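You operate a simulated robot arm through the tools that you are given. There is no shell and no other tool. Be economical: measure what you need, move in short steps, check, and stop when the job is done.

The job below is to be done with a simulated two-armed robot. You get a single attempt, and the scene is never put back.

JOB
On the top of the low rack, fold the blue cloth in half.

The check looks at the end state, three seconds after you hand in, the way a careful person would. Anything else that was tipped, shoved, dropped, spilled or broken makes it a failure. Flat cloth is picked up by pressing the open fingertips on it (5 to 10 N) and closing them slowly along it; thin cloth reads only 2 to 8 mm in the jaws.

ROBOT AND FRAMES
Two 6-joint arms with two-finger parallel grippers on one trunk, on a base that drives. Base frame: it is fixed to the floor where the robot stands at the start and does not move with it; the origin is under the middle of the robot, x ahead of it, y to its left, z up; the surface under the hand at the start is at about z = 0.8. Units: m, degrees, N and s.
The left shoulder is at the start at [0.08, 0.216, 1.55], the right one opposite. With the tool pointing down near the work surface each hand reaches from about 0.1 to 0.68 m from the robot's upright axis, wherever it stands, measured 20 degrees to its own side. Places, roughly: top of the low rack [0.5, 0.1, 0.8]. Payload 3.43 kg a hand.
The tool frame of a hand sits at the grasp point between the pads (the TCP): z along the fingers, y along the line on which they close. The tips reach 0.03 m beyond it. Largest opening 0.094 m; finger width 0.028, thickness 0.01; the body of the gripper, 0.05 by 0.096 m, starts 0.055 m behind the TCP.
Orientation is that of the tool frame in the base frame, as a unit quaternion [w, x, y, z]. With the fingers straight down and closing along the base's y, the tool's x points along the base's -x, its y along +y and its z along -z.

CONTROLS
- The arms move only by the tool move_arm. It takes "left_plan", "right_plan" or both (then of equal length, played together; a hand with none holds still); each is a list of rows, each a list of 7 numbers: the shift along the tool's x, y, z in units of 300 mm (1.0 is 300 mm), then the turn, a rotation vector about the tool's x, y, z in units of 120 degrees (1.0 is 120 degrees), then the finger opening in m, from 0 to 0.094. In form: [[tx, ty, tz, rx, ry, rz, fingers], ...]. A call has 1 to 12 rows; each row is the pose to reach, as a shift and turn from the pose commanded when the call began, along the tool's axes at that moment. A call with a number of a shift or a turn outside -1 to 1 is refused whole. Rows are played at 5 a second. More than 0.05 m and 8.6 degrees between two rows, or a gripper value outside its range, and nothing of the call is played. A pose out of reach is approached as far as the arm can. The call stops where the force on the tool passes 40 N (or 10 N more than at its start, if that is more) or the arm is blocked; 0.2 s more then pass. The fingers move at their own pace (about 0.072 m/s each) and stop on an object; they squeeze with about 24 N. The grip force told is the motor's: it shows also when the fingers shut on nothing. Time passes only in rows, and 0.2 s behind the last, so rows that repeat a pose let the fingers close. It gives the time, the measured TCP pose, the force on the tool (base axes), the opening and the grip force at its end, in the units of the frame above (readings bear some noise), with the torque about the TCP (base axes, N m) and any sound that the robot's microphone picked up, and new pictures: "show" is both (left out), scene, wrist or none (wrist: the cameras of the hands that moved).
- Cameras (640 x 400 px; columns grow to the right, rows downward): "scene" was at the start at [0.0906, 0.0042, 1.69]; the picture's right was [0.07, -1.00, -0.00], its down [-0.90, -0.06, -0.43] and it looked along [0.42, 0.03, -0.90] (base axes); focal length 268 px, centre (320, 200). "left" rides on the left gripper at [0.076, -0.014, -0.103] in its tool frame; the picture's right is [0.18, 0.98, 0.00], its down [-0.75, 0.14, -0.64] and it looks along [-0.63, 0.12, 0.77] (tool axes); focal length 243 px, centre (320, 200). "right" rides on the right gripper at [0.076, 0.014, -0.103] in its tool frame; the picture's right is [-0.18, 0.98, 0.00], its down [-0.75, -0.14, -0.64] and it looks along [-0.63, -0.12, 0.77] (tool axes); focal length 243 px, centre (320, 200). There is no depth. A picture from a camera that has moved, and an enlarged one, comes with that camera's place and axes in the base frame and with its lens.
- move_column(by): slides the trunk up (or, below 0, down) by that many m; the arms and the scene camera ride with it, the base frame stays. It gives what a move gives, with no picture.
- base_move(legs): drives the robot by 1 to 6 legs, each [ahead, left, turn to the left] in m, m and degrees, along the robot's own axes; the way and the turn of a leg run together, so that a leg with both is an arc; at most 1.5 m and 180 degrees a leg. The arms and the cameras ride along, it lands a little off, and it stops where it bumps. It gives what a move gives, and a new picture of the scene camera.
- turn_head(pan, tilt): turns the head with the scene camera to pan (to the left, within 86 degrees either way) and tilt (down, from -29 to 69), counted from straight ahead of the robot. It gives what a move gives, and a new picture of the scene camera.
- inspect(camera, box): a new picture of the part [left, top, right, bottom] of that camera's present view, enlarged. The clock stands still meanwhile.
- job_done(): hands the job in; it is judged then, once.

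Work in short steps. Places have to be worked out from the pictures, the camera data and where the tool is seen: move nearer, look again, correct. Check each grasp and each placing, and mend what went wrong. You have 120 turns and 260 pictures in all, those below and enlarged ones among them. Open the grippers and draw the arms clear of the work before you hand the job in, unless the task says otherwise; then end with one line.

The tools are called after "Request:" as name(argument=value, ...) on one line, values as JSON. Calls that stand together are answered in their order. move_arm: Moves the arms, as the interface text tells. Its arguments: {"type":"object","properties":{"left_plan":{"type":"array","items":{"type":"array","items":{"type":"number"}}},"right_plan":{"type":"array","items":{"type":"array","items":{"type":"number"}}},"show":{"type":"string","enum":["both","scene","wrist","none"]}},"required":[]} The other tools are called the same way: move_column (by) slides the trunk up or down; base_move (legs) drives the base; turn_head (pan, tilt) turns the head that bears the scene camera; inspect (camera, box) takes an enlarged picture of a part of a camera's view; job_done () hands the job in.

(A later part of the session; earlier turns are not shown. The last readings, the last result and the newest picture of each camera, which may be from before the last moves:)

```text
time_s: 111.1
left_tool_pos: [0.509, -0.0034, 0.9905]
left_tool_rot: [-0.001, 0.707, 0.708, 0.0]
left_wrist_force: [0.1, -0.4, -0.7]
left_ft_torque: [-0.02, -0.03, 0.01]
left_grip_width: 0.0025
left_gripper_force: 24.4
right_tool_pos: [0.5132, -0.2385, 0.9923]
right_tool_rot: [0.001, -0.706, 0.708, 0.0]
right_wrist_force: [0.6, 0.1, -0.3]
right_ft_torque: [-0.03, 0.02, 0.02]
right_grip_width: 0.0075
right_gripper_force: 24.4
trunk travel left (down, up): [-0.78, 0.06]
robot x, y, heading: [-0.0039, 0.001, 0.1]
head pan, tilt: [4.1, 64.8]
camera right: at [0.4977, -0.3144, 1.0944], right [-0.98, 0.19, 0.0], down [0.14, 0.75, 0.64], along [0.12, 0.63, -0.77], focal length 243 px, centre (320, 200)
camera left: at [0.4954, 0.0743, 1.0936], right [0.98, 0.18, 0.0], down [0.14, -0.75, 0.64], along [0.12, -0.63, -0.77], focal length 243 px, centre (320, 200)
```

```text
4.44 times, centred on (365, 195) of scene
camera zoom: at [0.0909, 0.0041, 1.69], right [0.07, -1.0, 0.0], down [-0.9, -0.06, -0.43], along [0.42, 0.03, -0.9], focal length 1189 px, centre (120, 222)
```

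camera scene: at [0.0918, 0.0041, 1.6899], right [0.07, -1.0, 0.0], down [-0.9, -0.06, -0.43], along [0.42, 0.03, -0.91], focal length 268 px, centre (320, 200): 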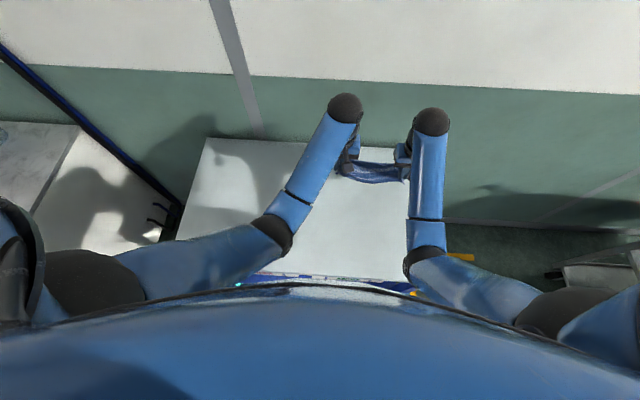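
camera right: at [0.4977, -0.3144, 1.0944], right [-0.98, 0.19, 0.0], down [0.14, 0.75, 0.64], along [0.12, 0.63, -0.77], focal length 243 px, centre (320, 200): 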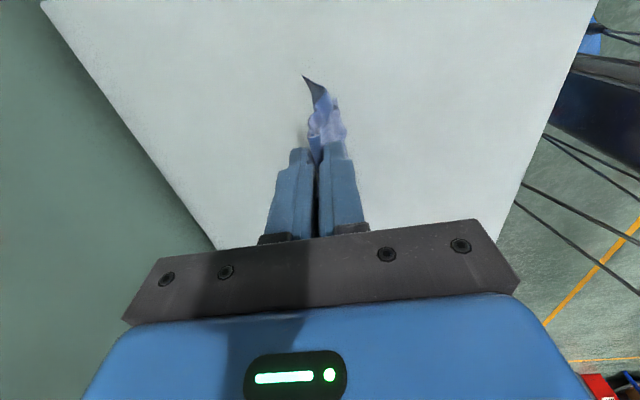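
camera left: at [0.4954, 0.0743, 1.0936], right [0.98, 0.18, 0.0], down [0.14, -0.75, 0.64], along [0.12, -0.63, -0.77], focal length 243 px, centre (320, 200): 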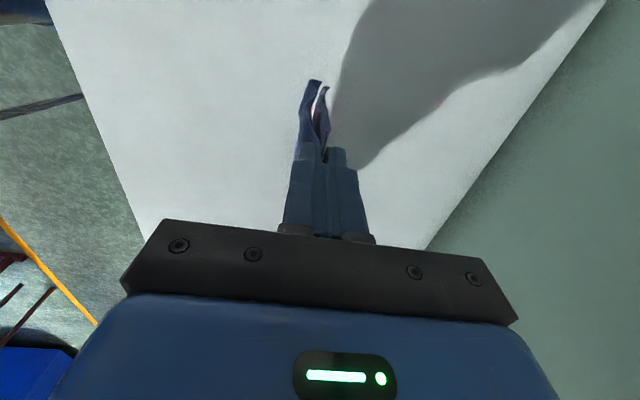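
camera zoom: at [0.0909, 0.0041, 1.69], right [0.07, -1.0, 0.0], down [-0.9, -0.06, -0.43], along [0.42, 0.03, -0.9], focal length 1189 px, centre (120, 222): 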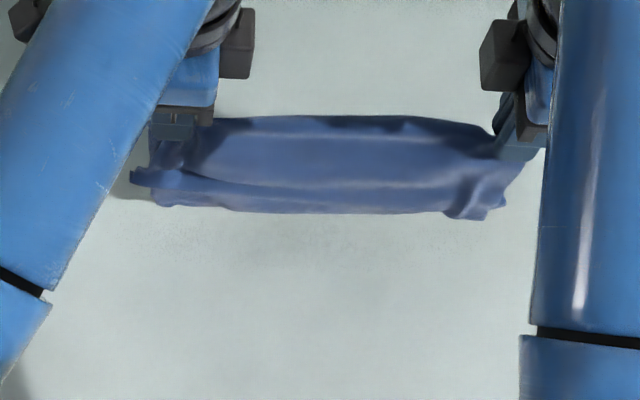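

Now both halves hang free from the fold and the tuck has dropped open. I swing back toward me, lower until the hems touch, then move forward while lowering so both halves trail toward me.

Request:
move_arm(left_plan=[[0, -0.133, 0.017, 0, 0, 0, 0], [0, -0.267, 0.04, 0, 0, 0, 0], [0, -0.367, 0.1, 0, 0, 0, 0], [0, -0.333, 0.167, 0, 0, 0, 0], [0, -0.267, 0.22, 0, 0, 0, 0], [0, -0.2, 0.273, 0, 0, 0, 0], [0, -0.133, 0.327, 0, 0, 0, 0], [0, -0.067, 0.377, 0, 0, 0, 0], [0, 0, 0.423, 0, 0, 0, 0], [0, 0.067, 0.463, 0, 0, 0, 0], [0, 0.133, 0.493, 0, 0, 0, 0], [0, 0.183, 0.5, 0, 0, 0, 0]], right_plan=[[0, 0.133, 0.017, 0, 0, 0, 0], [0, 0.267, 0.04, 0, 0, 0, 0], [0, 0.367, 0.1, 0, 0, 0, 0], [0, 0.333, 0.167, 0, 0, 0, 0], [0, 0.267, 0.22, 0, 0, 0, 0], [0, 0.2, 0.273, 0, 0, 0, 0], [0, 0.133, 0.327, 0, 0, 0, 0], [0, 0.067, 0.377, 0, 0, 0, 0], [0, 0, 0.423, 0, 0, 0, 0], [0, -0.067, 0.463, 0, 0, 0, 0], [0, -0.133, 0.493, 0, 0, 0, 0], [0, -0.183, 0.5, 0, 0, 0, 0]], show="none")

Request:
inspect(camera="right", box=[200, 20, 640, 240])

Request:
inspect(camera="left", box=[0, 20, 440, 240])

Request:
inspect(camera="scene", box=[300, 150, 430, 240])

```text
time_s: 113.7
left_tool_pos: [0.5669, -0.0037, 0.8415]
left_tool_rot: [-0.001, 0.707, 0.707, 0.0]
left_wrist_force: [0.0, 0.7, -0.3]
left_ft_torque: [0.03, 0.02, -0.06]
left_grip_width: 0.0022
left_gripper_force: 24.0
right_tool_pos: [0.5674, -0.2369, 0.8415]
right_tool_rot: [0.0, -0.707, 0.708, 0.001]
right_wrist_force: [-0.1, -0.3, 0.3]
right_ft_torque: [0.02, 0.0, 0.02]
right_grip_width: 0.0076
right_gripper_force: 24.5
trunk travel left (down, up): [-0.78, 0.06]
robot x, y, heading: [-0.002, 0.0006, 0.1]
head pan, tilt: [4.1, 64.8]
```

```text
1.45 times, centred on (420, 130) of right
camera zoom: at [0.5526, -0.3133, 0.9445], right [-0.98, 0.18, 0.0], down [0.14, 0.75, 0.64], along [0.12, 0.63, -0.77], focal length 353 px, centre (174, 302)
```

zoom: 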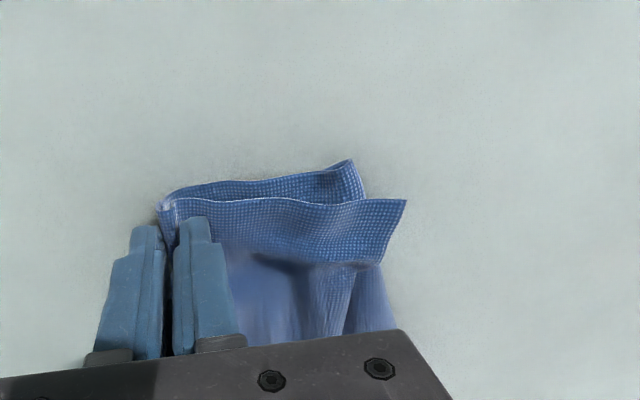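

```text
1.45 times, centred on (220, 130) of left
camera zoom: at [0.5525, 0.0729, 0.9435], right [0.98, 0.18, 0.0], down [0.14, -0.75, 0.64], along [0.12, -0.63, -0.77], focal length 353 px, centre (466, 302)
```

zoom: 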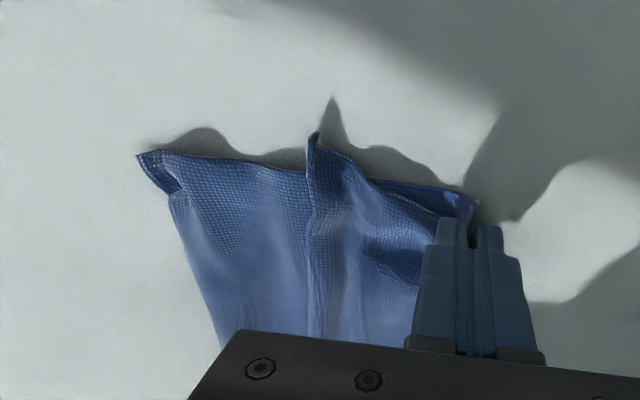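

```text
4.44 times, centred on (365, 195) of scene
camera zoom: at [0.0927, 0.0038, 1.6898], right [0.07, -1.0, 0.0], down [-0.9, -0.06, -0.42], along [0.42, 0.03, -0.91], focal length 1189 px, centre (120, 222)
```

zoom: 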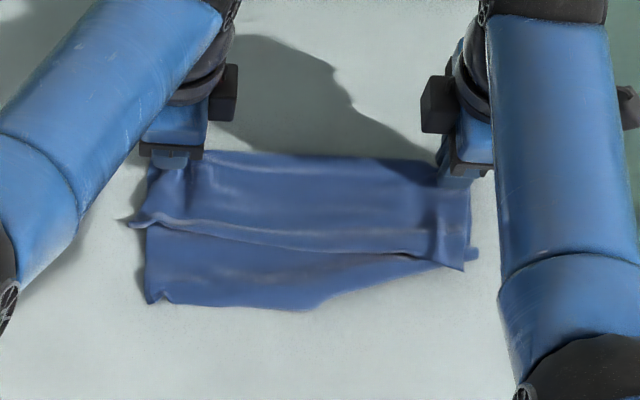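

Huge improvement: the halves are separate. The right bottom hem folded under on landing, so I repeat the lift, and this time swing forward faster at touchdown so both halves lag behind.

Request:
move_arm(left_plan=[[0, 0, -0.12, 0, 0, 0, 0], [0, -0.05, -0.27, 0, 0, 0, 0], [0, -0.15, -0.39, 0, 0, 0, 0], [0, -0.3, -0.43, 0, 0, 0, 0], [0, -0.45, -0.43, 0, 0, 0, 0], [0, -0.55, -0.43, 0, 0, 0, 0], [0, -0.55, -0.43, 0, 0, 0, 0], [0, -0.55, -0.43, 0, 0, 0, 0]], right_plan=[[0, 0, -0.12, 0, 0, 0, 0], [0, 0.05, -0.27, 0, 0, 0, 0], [0, 0.15, -0.39, 0, 0, 0, 0], [0, 0.3, -0.43, 0, 0, 0, 0], [0, 0.45, -0.43, 0, 0, 0, 0], [0, 0.55, -0.43, 0, 0, 0, 0], [0, 0.55, -0.43, 0, 0, 0, 0], [0, 0.55, -0.43, 0, 0, 0, 0]], show="none")

Request:
inspect(camera="right", box=[220, 40, 440, 210])

Request:
inspect(camera="left", box=[200, 40, 420, 210])

```text
time_s: 115.5
left_tool_pos: [0.4034, -0.0038, 0.9688]
left_tool_rot: [0.0, 0.707, 0.707, 0.0]
left_wrist_force: [-0.1, -0.6, -0.8]
left_ft_torque: [-0.02, 0.0, 0.02]
left_grip_width: 0.0024
left_gripper_force: 24.0
right_tool_pos: [0.4011, -0.2368, 0.9711]
right_tool_rot: [0.0, -0.706, 0.708, 0.0]
right_wrist_force: [-1.0, -0.1, -0.1]
right_ft_torque: [0.0, 0.01, 0.0]
right_grip_width: 0.0074
right_gripper_force: 23.5
trunk travel left (down, up): [-0.78, 0.06]
robot x, y, heading: [0.0004, -0.0007, 0.1]
head pan, tilt: [4.1, 64.8]
```

```text
2.35 times, centred on (330, 125) of right
camera zoom: at [0.3875, -0.3119, 1.0743], right [-0.98, 0.19, 0.0], down [0.14, 0.75, 0.64], along [0.12, 0.63, -0.77], focal length 571 px, centre (296, 376)
```

zoom: 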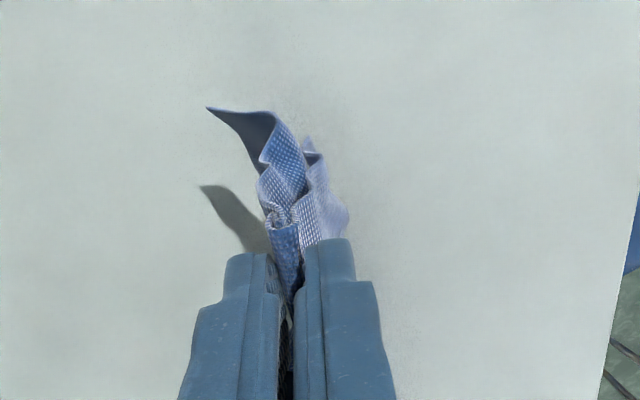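

```text
2.35 times, centred on (310, 125) of left
camera zoom: at [0.3886, 0.073, 1.0721], right [0.98, 0.18, 0.0], down [0.14, -0.75, 0.64], along [0.12, -0.63, -0.77], focal length 571 px, centre (344, 376)
```

zoom: 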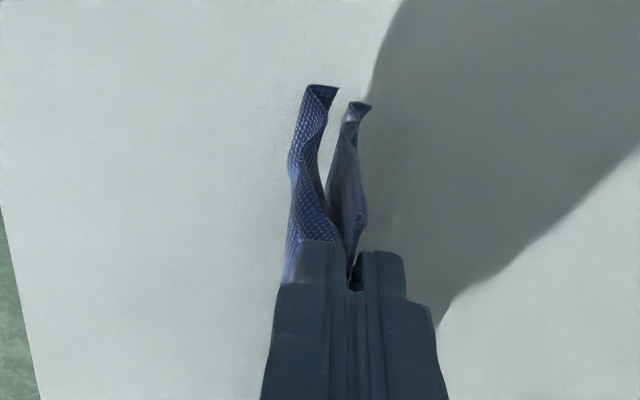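

The right bottom half curls forward. Use that: I lower straight down so the two halves splay out to either side — unfolding the sheet flat — and will then re-lift it exactly at its midline.

Request:
move_arm(left_plan=[[0, 0, 0.1, 0, 0, 0, 0], [0, 0, 0.2, 0, 0, 0, 0], [0, 0, 0.3, 0, 0, 0, 0], [0, 0, 0.39, 0, 0, 0, 0], [0, 0, 0.42, 0, 0, 0, 0], [0, 0, 0.42, 0, 0, 0, 0.02], [0, 0, 0.42, 0, 0, 0, 0.036], [0, 0, 0.3, 0, 0, 0, 0.036], [0.03, 0, 0.15, 0, 0, 0, 0.036], [0.18, 0, 0.1, 0, 0, 0, 0.036], [0.33, 0, 0.1, 0, 0, 0, 0.036]], right_plan=[[0, 0, 0.1, 0, 0, 0, 0], [0, 0, 0.2, 0, 0, 0, 0], [0, 0, 0.3, 0, 0, 0, 0], [0, 0, 0.39, 0, 0, 0, 0], [0, 0, 0.42, 0, 0, 0, 0], [0, 0, 0.42, 0, 0, 0, 0.02], [0, 0, 0.42, 0, 0, 0, 0.036], [0, 0, 0.3, 0, 0, 0, 0.036], [0.03, 0, 0.15, 0, 0, 0, 0.036], [0.1, 0, 0.1, 0, 0, 0, 0.036], [0.2, 0, 0.1, 0, 0, 0, 0.036]], show="none")

Request:
inspect(camera="scene", box=[295, 175, 430, 265])

```text
time_s: 117.9
left_tool_pos: [0.4011, 0.0961, 0.939]
left_tool_rot: [0.0, 0.707, 0.707, 0.0]
left_wrist_force: [0.7, -0.3, -0.2]
left_ft_torque: [0.05, 0.01, 0.0]
left_grip_width: 0.0358
left_gripper_force: 0.1
right_tool_pos: [0.4018, -0.2961, 0.9419]
right_tool_rot: [0.0, -0.707, 0.708, 0.0]
right_wrist_force: [-0.7, 0.7, 1.1]
right_ft_torque: [-0.02, 0.0, 0.0]
right_grip_width: 0.0363
right_gripper_force: 0.1
trunk travel left (down, up): [-0.78, 0.06]
robot x, y, heading: [0.0002, 0.0019, -0.0]
head pan, tilt: [4.1, 64.8]
```

```text
4.44 times, centred on (362, 220) of scene
camera zoom: at [0.0907, 0.0052, 1.69], right [0.07, -1.0, 0.0], down [-0.9, -0.06, -0.43], along [0.42, 0.03, -0.9], focal length 1189 px, centre (131, 111)
```

zoom: 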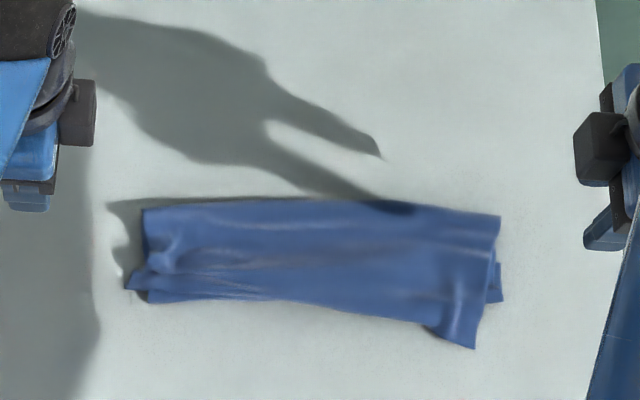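

They folded under instead. Then I use the mirrored lay: grip the fold again, lift, and lay moving toward me, so both halves trail forward (the curl then points the right way). Descending on the fold noses.

Request:
move_arm(left_plan=[[-0.11, 0.02, 0, 0, 0, 0, 0.04], [-0.22, 0.04, 0, 0, 0, 0, 0.04], [-0.33, 0.053, 0.03, 0, 0, 0, 0.04], [-0.33, 0.053, 0.15, 0, 0, 0, 0.04], [-0.33, 0.053, 0.27, 0, 0, 0, 0.04], [-0.33, 0.053, 0.335, 0, 0, 0, 0.04], [-0.33, 0.053, 0.35, 0, 0, 0, 0.04]], right_plan=[[-0.06, -0.03, 0, 0, 0, 0, 0.04], [-0.12, -0.06, 0, 0, 0, 0, 0.04], [-0.187, -0.087, 0.03, 0, 0, 0, 0.04], [-0.187, -0.087, 0.15, 0, 0, 0, 0.04], [-0.187, -0.087, 0.27, 0, 0, 0, 0.04], [-0.187, -0.087, 0.345, 0, 0, 0, 0.04], [-0.187, -0.087, 0.36, 0, 0, 0, 0.04]], show="none")

Request:
inspect(camera="right", box=[200, 60, 480, 240])

Request:
inspect(camera="left", box=[160, 60, 440, 240])

```text
time_s: 119.5
left_tool_pos: [0.4143, -0.0035, 0.8365]
left_tool_rot: [0.001, 0.707, 0.707, 0.001]
left_wrist_force: [0.1, -0.1, -0.3]
left_ft_torque: [0.01, -0.03, -0.01]
left_grip_width: 0.0398
left_gripper_force: 0.1
right_tool_pos: [0.4256, -0.2412, 0.8334]
right_tool_rot: [0.001, -0.707, 0.707, -0.001]
right_wrist_force: [-1.0, -1.4, 9.0]
right_ft_torque: [-0.08, 0.25, 0.08]
right_grip_width: 0.0399
right_gripper_force: 0.1
trunk travel left (down, up): [-0.78, 0.06]
robot x, y, heading: [-0.0005, 0.0006, 0.0]
head pan, tilt: [4.1, 64.8]
```

```text
2.22 times, centred on (340, 150) of right
camera zoom: at [0.4115, -0.3176, 0.9365], right [-0.98, 0.19, 0.0], down [0.14, 0.75, 0.64], along [0.12, 0.63, -0.77], focal length 539 px, centre (276, 311)
```

zoom: 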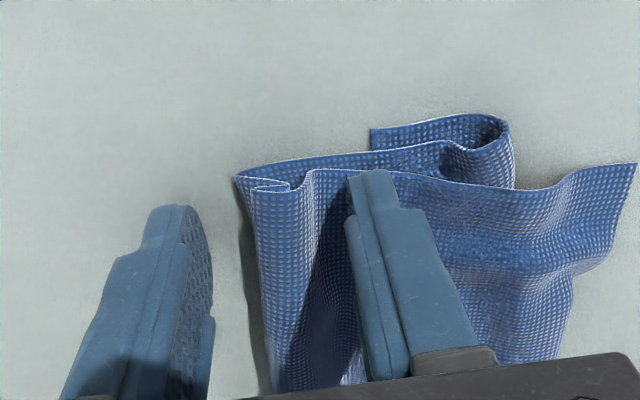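

```text
2.22 times, centred on (300, 150) of left
camera zoom: at [0.4001, 0.0738, 0.9397], right [0.98, 0.18, 0.0], down [0.14, -0.75, 0.64], along [0.12, -0.63, -0.77], focal length 539 px, centre (364, 311)
```

zoom: 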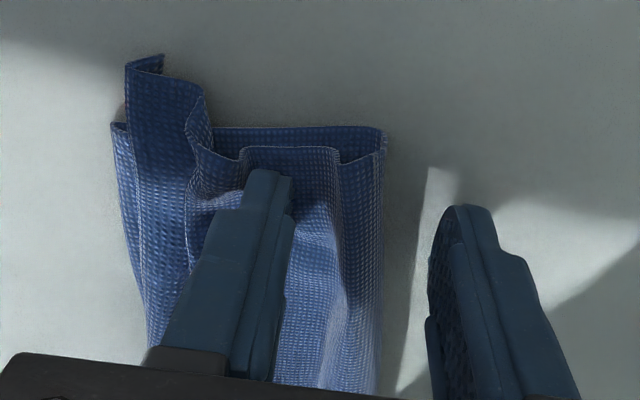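

Both noses are inside the jaws. I close slowly and begin lifting.

Request:
move_arm(left_plan=[[0, 0, 0.01, 0, 0, 0, 0.036], [0, 0, 0.01, 0, 0, 0, 0.03], [0, 0, 0.01, 0, 0, 0, 0.025], [0, 0, 0.01, 0, 0, 0, 0.02], [0, 0, 0.01, 0, 0, 0, 0.015], [0, 0, 0.01, 0, 0, 0, 0.01], [0, 0, 0.01, 0, 0, 0, 0.005], [0, 0, 0.01, 0, 0, 0, 0], [0, 0, 0.01, 0, 0, 0, 0], [0, 0.03, -0.05, 0, 0, 0, 0], [0, 0.08, -0.13, 0, 0, 0, 0], [0, 0.13, -0.21, 0, 0, 0, 0]], right_plan=[[0, 0, 0, 0, 0, 0, 0.036], [0, 0, 0, 0, 0, 0, 0.03], [0, 0, 0, 0, 0, 0, 0.025], [0, 0, 0, 0, 0, 0, 0.02], [0, 0, 0, 0, 0, 0, 0.015], [0, 0, 0, 0, 0, 0, 0.01], [0, 0, 0, 0, 0, 0, 0.005], [0, 0, 0, 0, 0, 0, 0], [0, 0, 0, 0, 0, 0, 0], [0, -0.03, -0.06, 0, 0, 0, 0], [0, -0.08, -0.14, 0, 0, 0, 0], [0, -0.13, -0.22, 0, 0, 0, 0]], show="none")

```text
time_s: 122.1
left_tool_pos: [0.458, -0.0029, 0.8984]
left_tool_rot: [-0.001, 0.707, 0.707, -0.001]
left_wrist_force: [-0.3, -0.2, -0.3]
left_ft_torque: [0.02, -0.02, 0.01]
left_grip_width: 0.0023
left_gripper_force: 24.3
right_tool_pos: [0.4676, -0.2423, 0.8968]
right_tool_rot: [0.0, -0.706, 0.708, 0.001]
right_wrist_force: [1.2, -0.7, -0.2]
right_ft_torque: [-0.04, 0.01, -0.02]
right_grip_width: 0.0061
right_gripper_force: 24.2
trunk travel left (down, up): [-0.78, 0.06]
robot x, y, heading: [-0.0023, 0.0018, -0.1]
head pan, tilt: [4.1, 64.8]
```

Held. I raise further and move forward to x≈0.55 before the lay toward me.

Request:
move_arm(left_plan=[[0, 0.06, -0.08, 0, 0, 0, 0], [0, 0.12, -0.16, 0, 0, 0, 0], [0, 0.18, -0.24, 0, 0, 0, 0], [0, 0.25, -0.31, 0, 0, 0, 0], [0, 0.31, -0.33, 0, 0, 0, 0], [0, 0.31, -0.33, 0, 0, 0, 0], [0, 0.31, -0.33, 0, 0, 0, 0]], right_plan=[[0, -0.06, -0.08, 0, 0, 0, 0], [0, -0.12, -0.16, 0, 0, 0, 0], [0, -0.17, -0.24, 0, 0, 0, 0], [0, -0.23, -0.31, 0, 0, 0, 0], [0, -0.28, -0.33, 0, 0, 0, 0], [0, -0.28, -0.33, 0, 0, 0, 0], [0, -0.28, -0.33, 0, 0, 0, 0]], show="none")

Request:
inspect(camera="right", box=[220, 40, 440, 210])

Request:
inspect(camera="left", box=[200, 40, 420, 210])

```text
time_s: 123.7
left_tool_pos: [0.5503, -0.0017, 0.9977]
left_tool_rot: [0.0, 0.707, 0.707, 0.0]
left_wrist_force: [-0.1, -0.3, 0.1]
left_ft_torque: [0.04, -0.02, -0.02]
left_grip_width: 0.0027
left_gripper_force: 24.3
right_tool_pos: [0.5487, -0.242, 0.9972]
right_tool_rot: [0.002, -0.707, 0.707, 0.001]
right_wrist_force: [0.0, 0.5, -0.3]
right_ft_torque: [0.02, 0.01, 0.0]
right_grip_width: 0.0055
right_gripper_force: 24.3
trunk travel left (down, up): [-0.78, 0.06]
robot x, y, heading: [0.0032, 0.0037, 0.2]
head pan, tilt: [4.1, 64.8]
```

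```text
2.35 times, centred on (330, 125) of right
camera zoom: at [0.5336, -0.3174, 1.1013], right [-0.98, 0.19, 0.0], down [0.14, 0.75, 0.64], along [0.12, 0.63, -0.77], focal length 571 px, centre (296, 376)
```

zoom: 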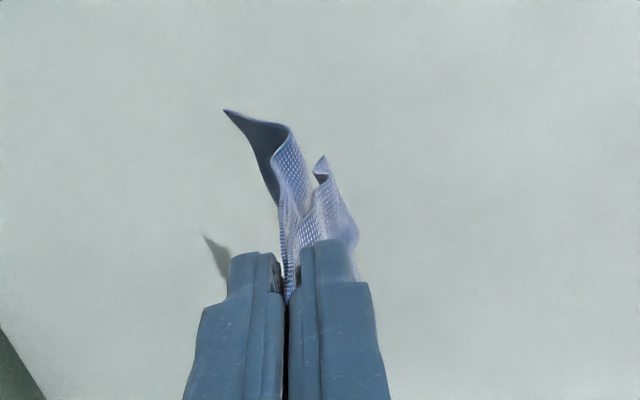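

```text
2.35 times, centred on (310, 125) of left
camera zoom: at [0.5356, 0.0747, 1.1009], right [0.98, 0.18, 0.0], down [0.14, -0.75, 0.64], along [0.12, -0.63, -0.77], focal length 571 px, centre (344, 376)
```

zoom: 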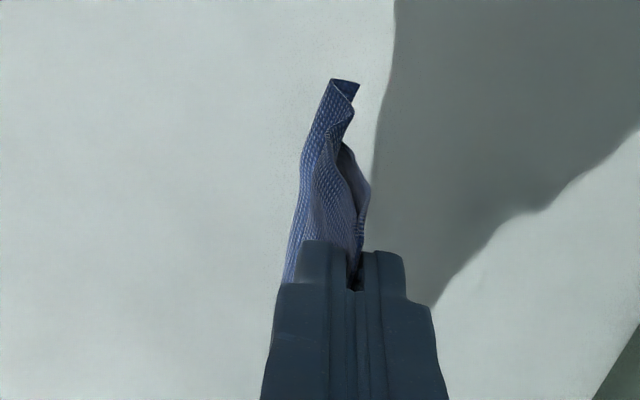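

Both halves hang cleanly. Now I lay it moving toward me while lowering.

Request:
move_arm(left_plan=[[0, 0, 0.1, 0, 0, 0, 0], [0, -0.033, 0.167, 0, 0, 0, 0], [0, -0.1, 0.22, 0, 0, 0, 0], [0, -0.167, 0.273, 0, 0, 0, 0], [0, -0.233, 0.327, 0, 0, 0, 0], [0, -0.3, 0.377, 0, 0, 0, 0], [0, -0.367, 0.423, 0, 0, 0, 0], [0, -0.433, 0.463, 0, 0, 0, 0], [0, -0.5, 0.5, 0, 0, 0, 0], [0, -0.55, 0.517, 0, 0, 0, 0], [0, -0.6, 0.517, 0, 0, 0, 0]], right_plan=[[0, 0, 0.1, 0, 0, 0, 0], [0, 0.033, 0.167, 0, 0, 0, 0], [0, 0.1, 0.22, 0, 0, 0, 0], [0, 0.167, 0.273, 0, 0, 0, 0], [0, 0.233, 0.327, 0, 0, 0, 0], [0, 0.3, 0.377, 0, 0, 0, 0], [0, 0.367, 0.423, 0, 0, 0, 0], [0, 0.433, 0.463, 0, 0, 0, 0], [0, 0.5, 0.5, 0, 0, 0, 0], [0, 0.55, 0.517, 0, 0, 0, 0], [0, 0.6, 0.517, 0, 0, 0, 0]], show="none")

Request:
inspect(camera="scene", box=[295, 165, 430, 265])

Request:
inspect(camera="right", box=[20, 40, 440, 240])

Request:
inspect(camera="left", box=[200, 40, 620, 240])

```text
time_s: 126.1
left_tool_pos: [0.3665, -0.0016, 0.8428]
left_tool_rot: [0.0, 0.707, 0.707, 0.0]
left_wrist_force: [-0.4, -0.1, 0.9]
left_ft_torque: [-0.02, 0.01, 0.03]
left_grip_width: 0.0024
left_gripper_force: 24.2
right_tool_pos: [0.369, -0.2415, 0.8423]
right_tool_rot: [0.001, -0.707, 0.708, 0.001]
right_wrist_force: [0.4, 0.6, -0.1]
right_ft_torque: [-0.06, 0.01, 0.01]
right_grip_width: 0.0058
right_gripper_force: 23.9
trunk travel left (down, up): [-0.78, 0.06]
robot x, y, heading: [-0.0002, 0.0, -0.3]
head pan, tilt: [4.1, 64.8]
```

```text
4.00 times, centred on (362, 215) of scene
camera zoom: at [0.0894, 0.0044, 1.6901], right [0.07, -1.0, 0.0], down [-0.9, -0.06, -0.43], along [0.43, 0.03, -0.9], focal length 1070 px, centre (150, 140)
```

zoom: 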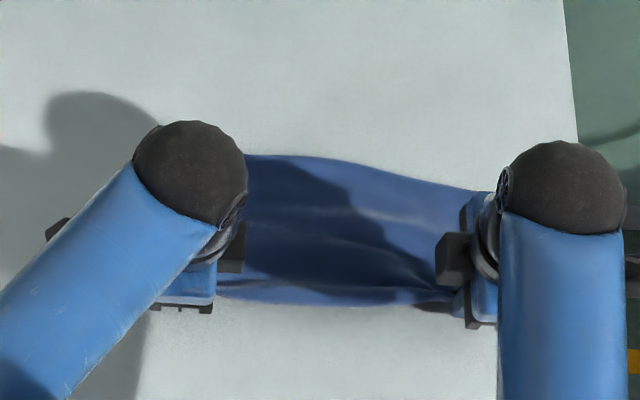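

```text
1.52 times, centred on (230, 140) of right
camera zoom: at [0.3545, -0.3171, 0.9459], right [-0.98, 0.19, 0.0], down [0.14, 0.75, 0.64], along [0.12, 0.63, -0.77], focal length 370 px, centre (457, 291)
```

zoom: 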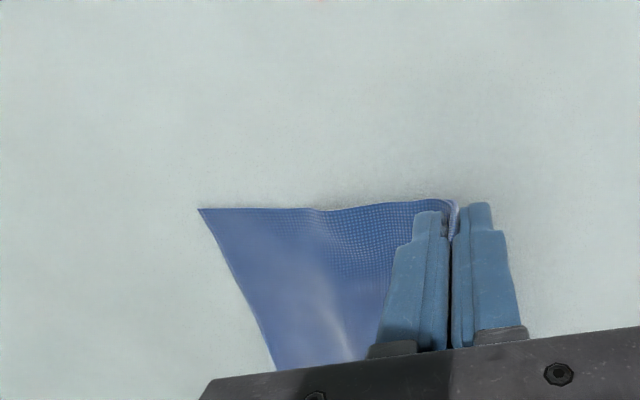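

```text
1.52 times, centred on (410, 140) of left
camera zoom: at [0.3523, 0.0746, 0.9452], right [0.98, 0.18, 0.0], down [0.14, -0.75, 0.64], along [0.12, -0.63, -0.77], focal length 370 px, centre (183, 291)
```

zoom: 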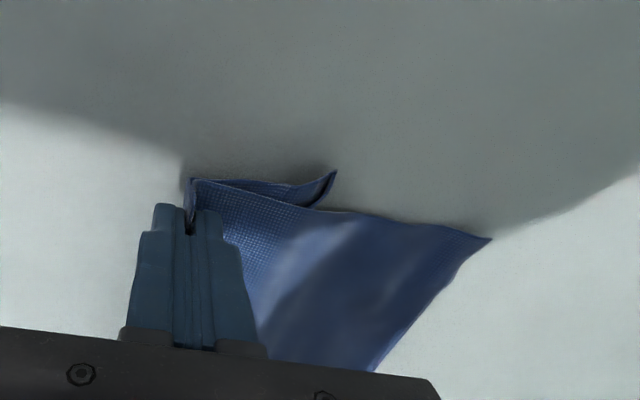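

Excellent: the top half is smooth, its far hem single on the bare surface (x≈0.48 right, 0.505 left). I'll grip that hem, lift and lay the sheet out fully flat, then re-fold at the midline. Releasing and moving over the hem.

Request:
move_arm(left_plan=[[0, 0, 0, 0, 0, 0, 0.02], [0, 0, 0, 0, 0, 0, 0.036], [0, 0, -0.1, 0, 0, 0, 0.036], [0, 0, -0.2, 0, 0, 0, 0.036], [0, 0.1, -0.22, 0, 0, 0, 0.036], [-0.01, 0.2, -0.22, 0, 0, 0, 0.036], [-0.02, 0.3, -0.22, 0, 0, 0, 0.036], [-0.027, 0.372, -0.16, 0, 0, 0, 0.036], [-0.027, 0.372, -0.08, 0, 0, 0, 0.036], [-0.027, 0.372, -0.06, 0, 0, 0, 0.036]], right_plan=[[0, 0, 0, 0, 0, 0, 0.02], [0, 0, 0, 0, 0, 0, 0.036], [0, 0, -0.1, 0, 0, 0, 0.036], [0, 0, -0.2, 0, 0, 0, 0.036], [0, -0.07, -0.22, 0, 0, 0, 0.036], [0, -0.15, -0.22, 0, 0, 0, 0.036], [0, -0.23, -0.22, 0, 0, 0, 0.036], [0, -0.287, -0.16, 0, 0, 0, 0.036], [0, -0.287, -0.08, 0, 0, 0, 0.036], [0, -0.287, -0.06, 0, 0, 0, 0.036]], show="none")

Request:
inspect(camera="right", box=[180, 40, 500, 230])

Request:
inspect(camera="left", box=[140, 40, 460, 230])

```text
time_s: 128.3
left_tool_pos: [0.4801, -0.0107, 0.8606]
left_tool_rot: [0.0, 0.707, 0.707, 0.0]
left_wrist_force: [-0.4, -0.3, 0.2]
left_ft_torque: [0.05, -0.02, 0.01]
left_grip_width: 0.0361
left_gripper_force: 0.1
right_tool_pos: [0.4567, -0.2406, 0.8603]
right_tool_rot: [0.001, -0.707, 0.708, 0.0]
right_wrist_force: [0.1, -0.2, 0.4]
right_ft_torque: [0.0, 0.0, -0.02]
right_grip_width: 0.0357
right_gripper_force: 0.0
trunk travel left (down, up): [-0.78, 0.06]
robot x, y, heading: [0.0019, -0.0003, 0.1]
head pan, tilt: [4.1, 64.8]
```

```text
2.00 times, centred on (340, 135) of right
camera zoom: at [0.4415, -0.3167, 0.9633], right [-0.98, 0.19, 0.0], down [0.14, 0.75, 0.64], along [0.12, 0.63, -0.77], focal length 485 px, centre (280, 330)
```

zoom: 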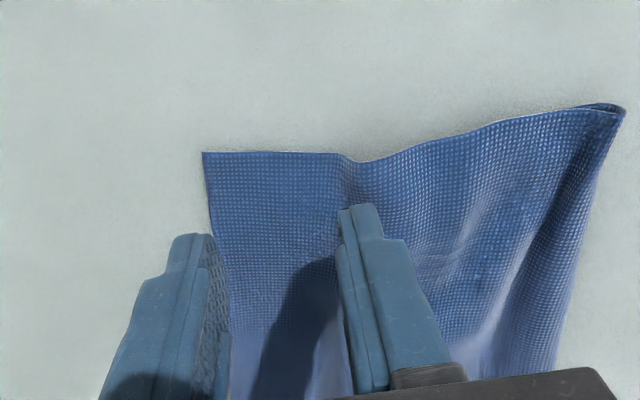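

```text
2.00 times, centred on (300, 135) of left
camera zoom: at [0.4658, 0.0654, 0.9632], right [0.98, 0.18, 0.0], down [0.14, -0.75, 0.64], along [0.12, -0.63, -0.77], focal length 485 px, centre (360, 330)
```

zoom: 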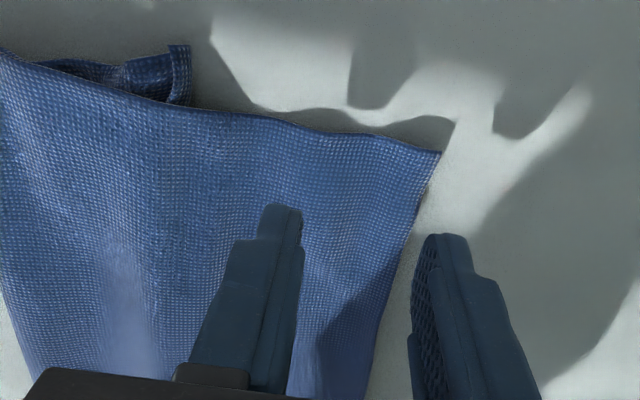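

Ideal view: smooth single layer. I shift both 5 mm inward and lower to contact.

Request:
move_arm(left_plan=[[0, -0.017, 0.03, 0, 0, 0, 0.036], [0, -0.017, 0.06, 0, 0, 0, 0.036], [0, -0.017, 0.085, 0, 0, 0, 0.036], [0, -0.017, 0.096, 0, 0, 0, 0.036]], right_plan=[[0, 0.017, 0.03, 0, 0, 0, 0.036], [0, 0.017, 0.06, 0, 0, 0, 0.036], [0, 0.017, 0.085, 0, 0, 0, 0.036], [0, 0.017, 0.096, 0, 0, 0, 0.036]], show="none")

```text
time_s: 129.3
left_tool_pos: [0.4754, -0.0092, 0.833]
left_tool_rot: [0.0, 0.707, 0.707, 0.001]
left_wrist_force: [-0.3, -0.3, -0.2]
left_ft_torque: [0.01, -0.01, -0.01]
left_grip_width: 0.0359
left_gripper_force: 0.0
right_tool_pos: [0.4511, -0.2417, 0.8327]
right_tool_rot: [0.002, -0.707, 0.708, -0.002]
right_wrist_force: [1.7, -0.4, 6.7]
right_ft_torque: [0.02, 0.12, -0.02]
right_grip_width: 0.0352
right_gripper_force: 0.0
trunk travel left (down, up): [-0.78, 0.06]
robot x, y, heading: [0.0016, -0.0, 0.1]
head pan, tilt: [4.1, 64.8]
```

Right at 7 N; left goes 2 mm lower; close slowly.

Request:
move_arm(left_plan=[[0, 0, 0.006, 0, 0, 0, 0.036], [0, 0, 0.008, 0, 0, 0, 0.032], [0, 0, 0.008, 0, 0, 0, 0.028], [0, 0, 0.008, 0, 0, 0, 0.024], [0, 0, 0.008, 0, 0, 0, 0.02], [0, 0, 0.008, 0, 0, 0, 0.016], [0, 0, 0.008, 0, 0, 0, 0.012], [0, 0, 0.008, 0, 0, 0, 0.008], [0, 0, 0.008, 0, 0, 0, 0.004], [0, 0, 0.008, 0, 0, 0, 0], [0, 0, 0.008, 0, 0, 0, 0]], right_plan=[[0, 0, 0, 0, 0, 0, 0.036], [0, 0, 0, 0, 0, 0, 0.032], [0, 0, 0, 0, 0, 0, 0.028], [0, 0, 0, 0, 0, 0, 0.024], [0, 0, 0, 0, 0, 0, 0.02], [0, 0, 0, 0, 0, 0, 0.016], [0, 0, 0, 0, 0, 0, 0.012], [0, 0, 0, 0, 0, 0, 0.008], [0, 0, 0, 0, 0, 0, 0.004], [0, 0, 0, 0, 0, 0, 0], [0, 0, 0, 0, 0, 0, 0]], show="none")

```text
time_s: 131.7
left_tool_pos: [0.4735, -0.0108, 0.8312]
left_tool_rot: [0.002, 0.707, 0.707, 0.001]
left_wrist_force: [0.1, -0.1, 28.6]
left_ft_torque: [0.1, 0.0, 0.03]
left_grip_width: 0.0025
left_gripper_force: 23.9
right_tool_pos: [0.4492, -0.2411, 0.831]
right_tool_rot: [0.002, -0.707, 0.708, -0.001]
right_wrist_force: [0.1, 1.5, 8.8]
right_ft_torque: [0.06, 0.04, -0.04]
right_grip_width: 0.003
right_gripper_force: 24.0
trunk travel left (down, up): [-0.78, 0.06]
robot x, y, heading: [-0.0005, 0.0016, 0.1]
head pan, tilt: [4.1, 64.8]
```

Both gripped. I lift 16 cm so the sheet hangs, then check.

Request:
move_arm(left_plan=[[0, 0, -0.06, 0, 0, 0, 0], [0, -0.01, -0.14, 0, 0, 0, 0], [0, -0.03, -0.23, 0, 0, 0, 0], [0, -0.05, -0.33, 0, 0, 0, 0], [0, -0.07, -0.43, 0, 0, 0, 0], [0, -0.08, -0.52, 0, 0, 0, 0], [0, -0.08, -0.52, 0, 0, 0, 0], [0, -0.08, -0.52, 0, 0, 0, 0]], right_plan=[[0, 0, -0.06, 0, 0, 0, 0], [0, 0, -0.14, 0, 0, 0, 0], [0, 0, -0.23, 0, 0, 0, 0], [0, 0, -0.33, 0, 0, 0, 0], [0, 0, -0.43, 0, 0, 0, 0], [0, 0, -0.52, 0, 0, 0, 0], [0, 0, -0.52, 0, 0, 0, 0], [0, 0, -0.52, 0, 0, 0, 0]], show="none")

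Request:
inspect(camera="right", box=[220, 20, 460, 210])

Request:
inspect(camera="left", box=[180, 20, 420, 210])

```text
time_s: 133.5
left_tool_pos: [0.4508, -0.0112, 0.9857]
left_tool_rot: [0.0, 0.707, 0.707, 0.001]
left_wrist_force: [0.1, -1.0, 0.4]
left_ft_torque: [0.0, 0.02, -0.01]
left_grip_width: 0.0025
left_gripper_force: 24.3
right_tool_pos: [0.4508, -0.2423, 0.9873]
right_tool_rot: [0.0, -0.707, 0.707, 0.0]
right_wrist_force: [0.3, 0.0, -0.2]
right_ft_torque: [0.01, 0.0, -0.01]
right_grip_width: 0.0029
right_gripper_force: 24.0
trunk travel left (down, up): [-0.78, 0.06]
robot x, y, heading: [0.0005, -0.0028, -0.1]
head pan, tilt: [4.1, 64.8]
```

```text
2.11 times, centred on (340, 115) of right
camera zoom: at [0.4373, -0.3185, 1.0911], right [-0.98, 0.19, 0.0], down [0.14, 0.75, 0.64], along [0.12, 0.63, -0.77], focal length 511 px, centre (278, 379)
```

zoom: 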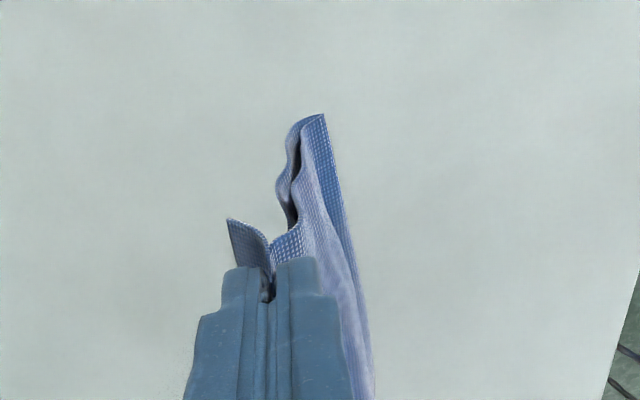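

```text
2.11 times, centred on (300, 115) of left
camera zoom: at [0.436, 0.0657, 1.0887], right [0.98, 0.18, 0.0], down [0.14, -0.75, 0.64], along [0.12, -0.63, -0.77], focal length 511 px, centre (362, 379)
```

zoom: 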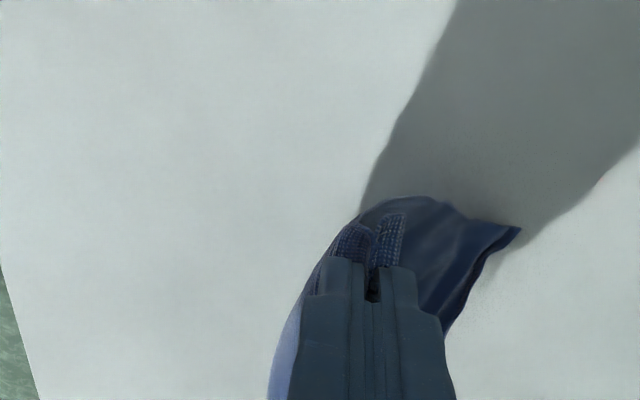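

The sheet hangs single from its hem; only the lowest part is curled on the surface. I raise the trunk 6 cm so it hangs nearly free.

Request:
move_column(by=0.058)

Request:
inspect(camera="right", box=[220, 20, 460, 210])

Request:
inspect(camera="left", box=[180, 20, 420, 210])

```text
time_s: 134.5
left_tool_pos: [0.4499, -0.0113, 1.0431]
left_tool_rot: [0.0, 0.707, 0.707, 0.0]
left_wrist_force: [-0.3, 0.1, 0.7]
left_ft_torque: [-0.01, -0.01, 0.02]
left_grip_width: 0.0022
left_gripper_force: 23.6
right_tool_pos: [0.4519, -0.2423, 1.0456]
right_tool_rot: [0.001, -0.707, 0.707, 0.0]
right_wrist_force: [-0.9, 1.0, -0.8]
right_ft_torque: [0.02, 0.03, 0.01]
right_grip_width: 0.0029
right_gripper_force: 23.9
trunk travel left (down, up): [-0.838, 0.002]
robot x, y, heading: [0.0025, 0.0013, -0.0]
head pan, tilt: [4.1, 64.8]
```

```text
2.11 times, centred on (340, 115) of right
camera zoom: at [0.4375, -0.3185, 1.1487], right [-0.98, 0.19, 0.0], down [0.14, 0.75, 0.64], along [0.12, 0.63, -0.77], focal length 511 px, centre (278, 379)
```

zoom: 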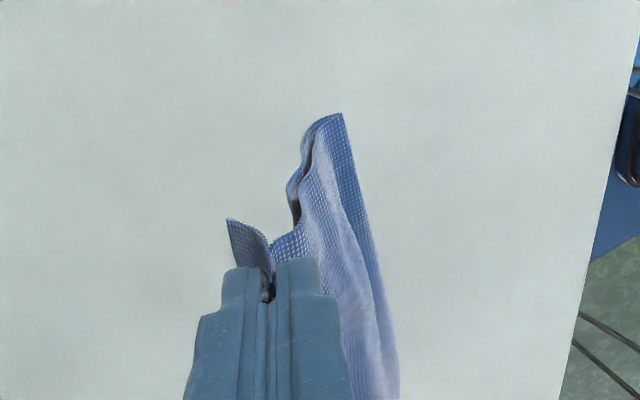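

```text
2.11 times, centred on (300, 115) of left
camera zoom: at [0.4361, 0.0657, 1.1464], right [0.98, 0.18, 0.0], down [0.14, -0.75, 0.64], along [0.12, -0.63, -0.77], focal length 511 px, centre (362, 379)
```

zoom: 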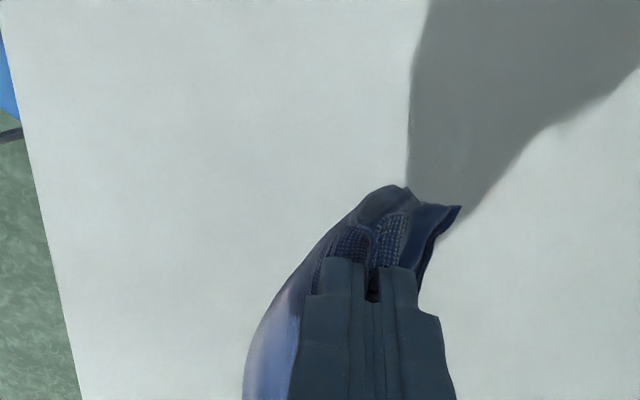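

The lower hem naturally points forward, which is ideal: I lay the lower half forward-trailing by moving back toward me while lowering, and stop with the upper half standing up.

Request:
move_arm(left_plan=[[0, 0.12, 0, 0, 0, 0, 0], [0, 0.24, 0, 0, 0, 0, 0], [0, 0.37, 0, 0, 0, 0, 0], [0, 0.37, 0.0, 0, 0, 0, 0], [0, 0.33, 0.067, 0, 0, 0, 0], [0, 0.267, 0.133, 0, 0, 0, 0], [0, 0.183, 0.2, 0, 0, 0, 0], [0, 0.1, 0.26, 0, 0, 0, 0], [0, 0.017, 0.307, 0, 0, 0, 0], [0, -0.05, 0.35, 0, 0, 0, 0], [0, -0.083, 0.367, 0, 0, 0, 0], [0, -0.083, 0.367, 0, 0, 0, 0]], right_plan=[[0, -0.12, 0, 0, 0, 0, 0], [0, -0.24, 0, 0, 0, 0, 0], [0, -0.37, 0, 0, 0, 0, 0], [0, -0.37, 0.0, 0, 0, 0, 0], [0, -0.33, 0.067, 0, 0, 0, 0], [0, -0.267, 0.133, 0, 0, 0, 0], [0, -0.183, 0.2, 0, 0, 0, 0], [0, -0.1, 0.26, 0, 0, 0, 0], [0, -0.017, 0.307, 0, 0, 0, 0], [0, 0.05, 0.35, 0, 0, 0, 0], [0, 0.083, 0.367, 0, 0, 0, 0], [0, 0.083, 0.367, 0, 0, 0, 0]], show="none")

Request:
inspect(camera="right", box=[60, 20, 460, 220])

Request:
inspect(camera="left", box=[180, 20, 580, 220])

Request:
inspect(camera="scene", box=[295, 165, 430, 265])

```text
time_s: 137.1
left_tool_pos: [0.4266, -0.0111, 0.9326]
left_tool_rot: [0.0, 0.707, 0.707, 0.0]
left_wrist_force: [0.0, -0.2, -0.4]
left_ft_torque: [-0.03, -0.01, 0.01]
left_grip_width: 0.0026
left_gripper_force: 23.8
right_tool_pos: [0.4272, -0.2434, 0.9356]
right_tool_rot: [0.0, -0.706, 0.708, 0.002]
right_wrist_force: [-0.5, 0.4, -0.5]
right_ft_torque: [0.0, 0.01, 0.0]
right_grip_width: 0.0031
right_gripper_force: 24.2
trunk travel left (down, up): [-0.838, 0.002]
robot x, y, heading: [0.0052, 0.0028, -0.1]
head pan, tilt: [4.1, 64.8]
```

```text
1.60 times, centred on (260, 120) of right
camera zoom: at [0.4124, -0.319, 1.0396], right [-0.98, 0.19, 0.0], down [0.14, 0.75, 0.64], along [0.12, 0.63, -0.77], focal length 388 px, centre (416, 328)
```

zoom: 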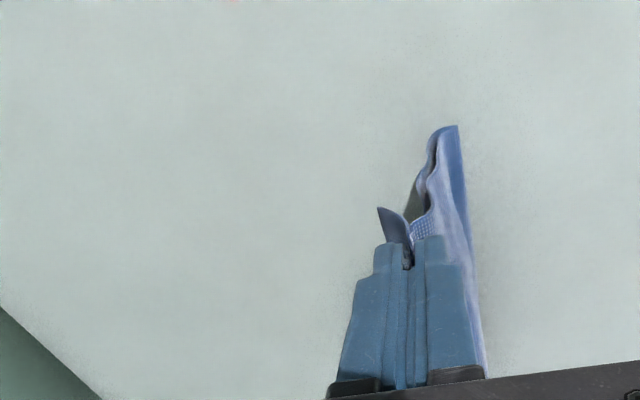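

```text
1.60 times, centred on (380, 120) of left
camera zoom: at [0.4116, 0.0662, 1.0361], right [0.98, 0.18, 0.0], down [0.14, -0.75, 0.64], along [0.12, -0.63, -0.77], focal length 388 px, centre (224, 328)
```

zoom: 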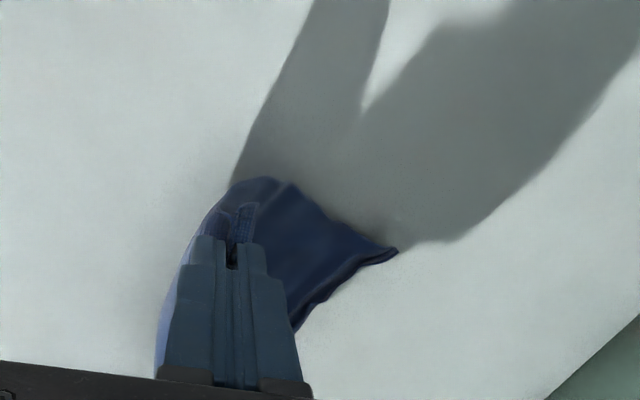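

```text
4.00 times, centred on (362, 215) of scene
camera zoom: at [0.0913, 0.0041, 1.7479], right [0.07, -1.0, 0.0], down [-0.9, -0.06, -0.43], along [0.42, 0.03, -0.9], focal length 1070 px, centre (150, 140)
```

zoom: 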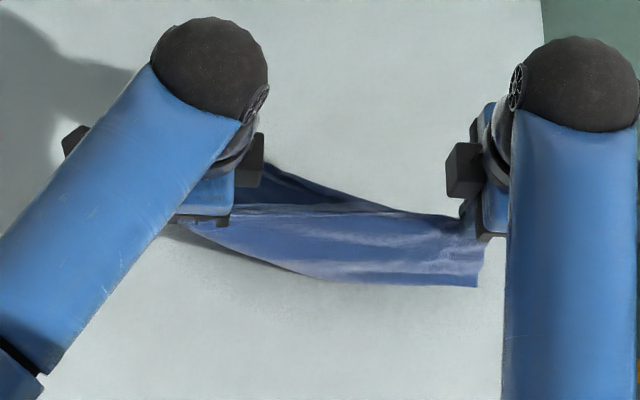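

Left is laid as planned, but the right lower hem is still hooked under. I lift to the maximum height near x 0.52 so the whole lower edge is free, and check.

Request:
move_arm(left_plan=[[0, 0.05, -0.1, 0, 0, 0, 0], [0, 0.12, -0.2, 0, 0, 0, 0], [0, 0.2, -0.3, 0, 0, 0, 0], [0, 0.27, -0.39, 0, 0, 0, 0], [0, 0.3, -0.43, 0, 0, 0, 0], [0, 0.3, -0.43, 0, 0, 0, 0], [0, 0.2, -0.43, 0, 0, 0, 0], [0, 0.3, -0.43, 0, 0, 0, 0], [0, 0.3, -0.43, 0, 0, 0, 0], [0, 0.3, -0.43, 0, 0, 0, 0]], right_plan=[[0, -0.05, -0.1, 0, 0, 0, 0], [0, -0.12, -0.2, 0, 0, 0, 0], [0, -0.2, -0.3, 0, 0, 0, 0], [0, -0.27, -0.39, 0, 0, 0, 0], [0, -0.3, -0.43, 0, 0, 0, 0], [0, -0.3, -0.43, 0, 0, 0, 0], [0, -0.2, -0.43, 0, 0, 0, 0], [0, -0.3, -0.43, 0, 0, 0, 0], [0, -0.3, -0.43, 0, 0, 0, 0], [0, -0.3, -0.43, 0, 0, 0, 0]], show="none")

Request:
inspect(camera="right", box=[220, 20, 460, 210])

Request:
inspect(camera="left", box=[180, 20, 420, 210])

```text
time_s: 139.3
left_tool_pos: [0.5128, -0.0107, 1.0638]
left_tool_rot: [0.001, 0.707, 0.708, 0.0]
left_wrist_force: [-0.1, 0.1, 0.3]
left_ft_torque: [-0.01, -0.02, 0.02]
left_grip_width: 0.0023
left_gripper_force: 23.8
right_tool_pos: [0.5163, -0.2428, 1.0652]
right_tool_rot: [0.002, -0.706, 0.708, 0.0]
right_wrist_force: [-0.5, 0.7, -0.1]
right_ft_torque: [0.03, -0.01, -0.01]
right_grip_width: 0.0027
right_gripper_force: 24.2
right hand out of reach, approached as far as the arm can: row 7
trunk travel left (down, up): [-0.838, 0.002]
robot x, y, heading: [0.0014, 0.0012, 0.0]
head pan, tilt: [4.1, 64.8]
```

```text
2.11 times, centred on (340, 115) of right
camera zoom: at [0.5014, -0.3184, 1.1687], right [-0.98, 0.19, 0.0], down [0.14, 0.75, 0.64], along [0.12, 0.63, -0.77], focal length 511 px, centre (278, 379)
```

zoom: 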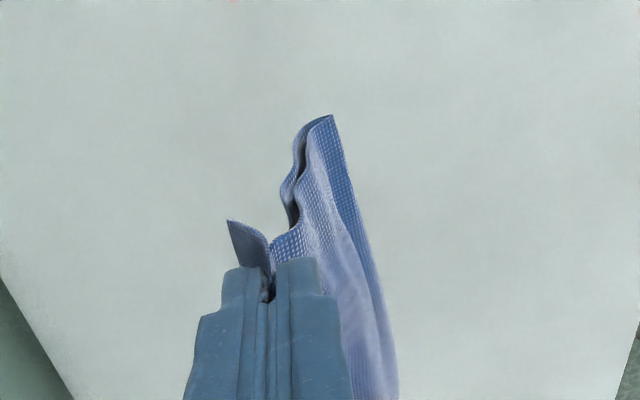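

```text
2.11 times, centred on (300, 115) of left
camera zoom: at [0.4995, 0.0652, 1.1666], right [0.98, 0.18, 0.0], down [0.14, -0.75, 0.64], along [0.12, -0.63, -0.77], focal length 511 px, centre (362, 379)
```

zoom: 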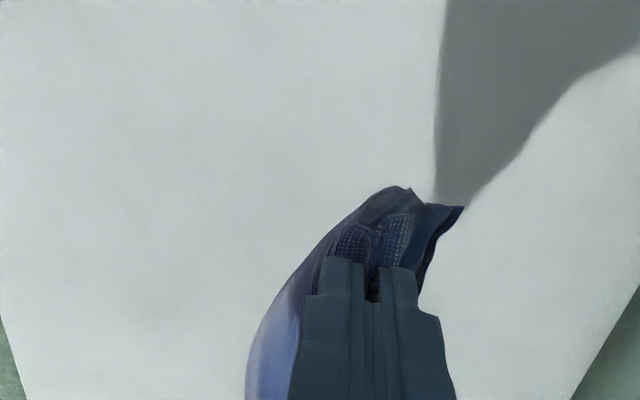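

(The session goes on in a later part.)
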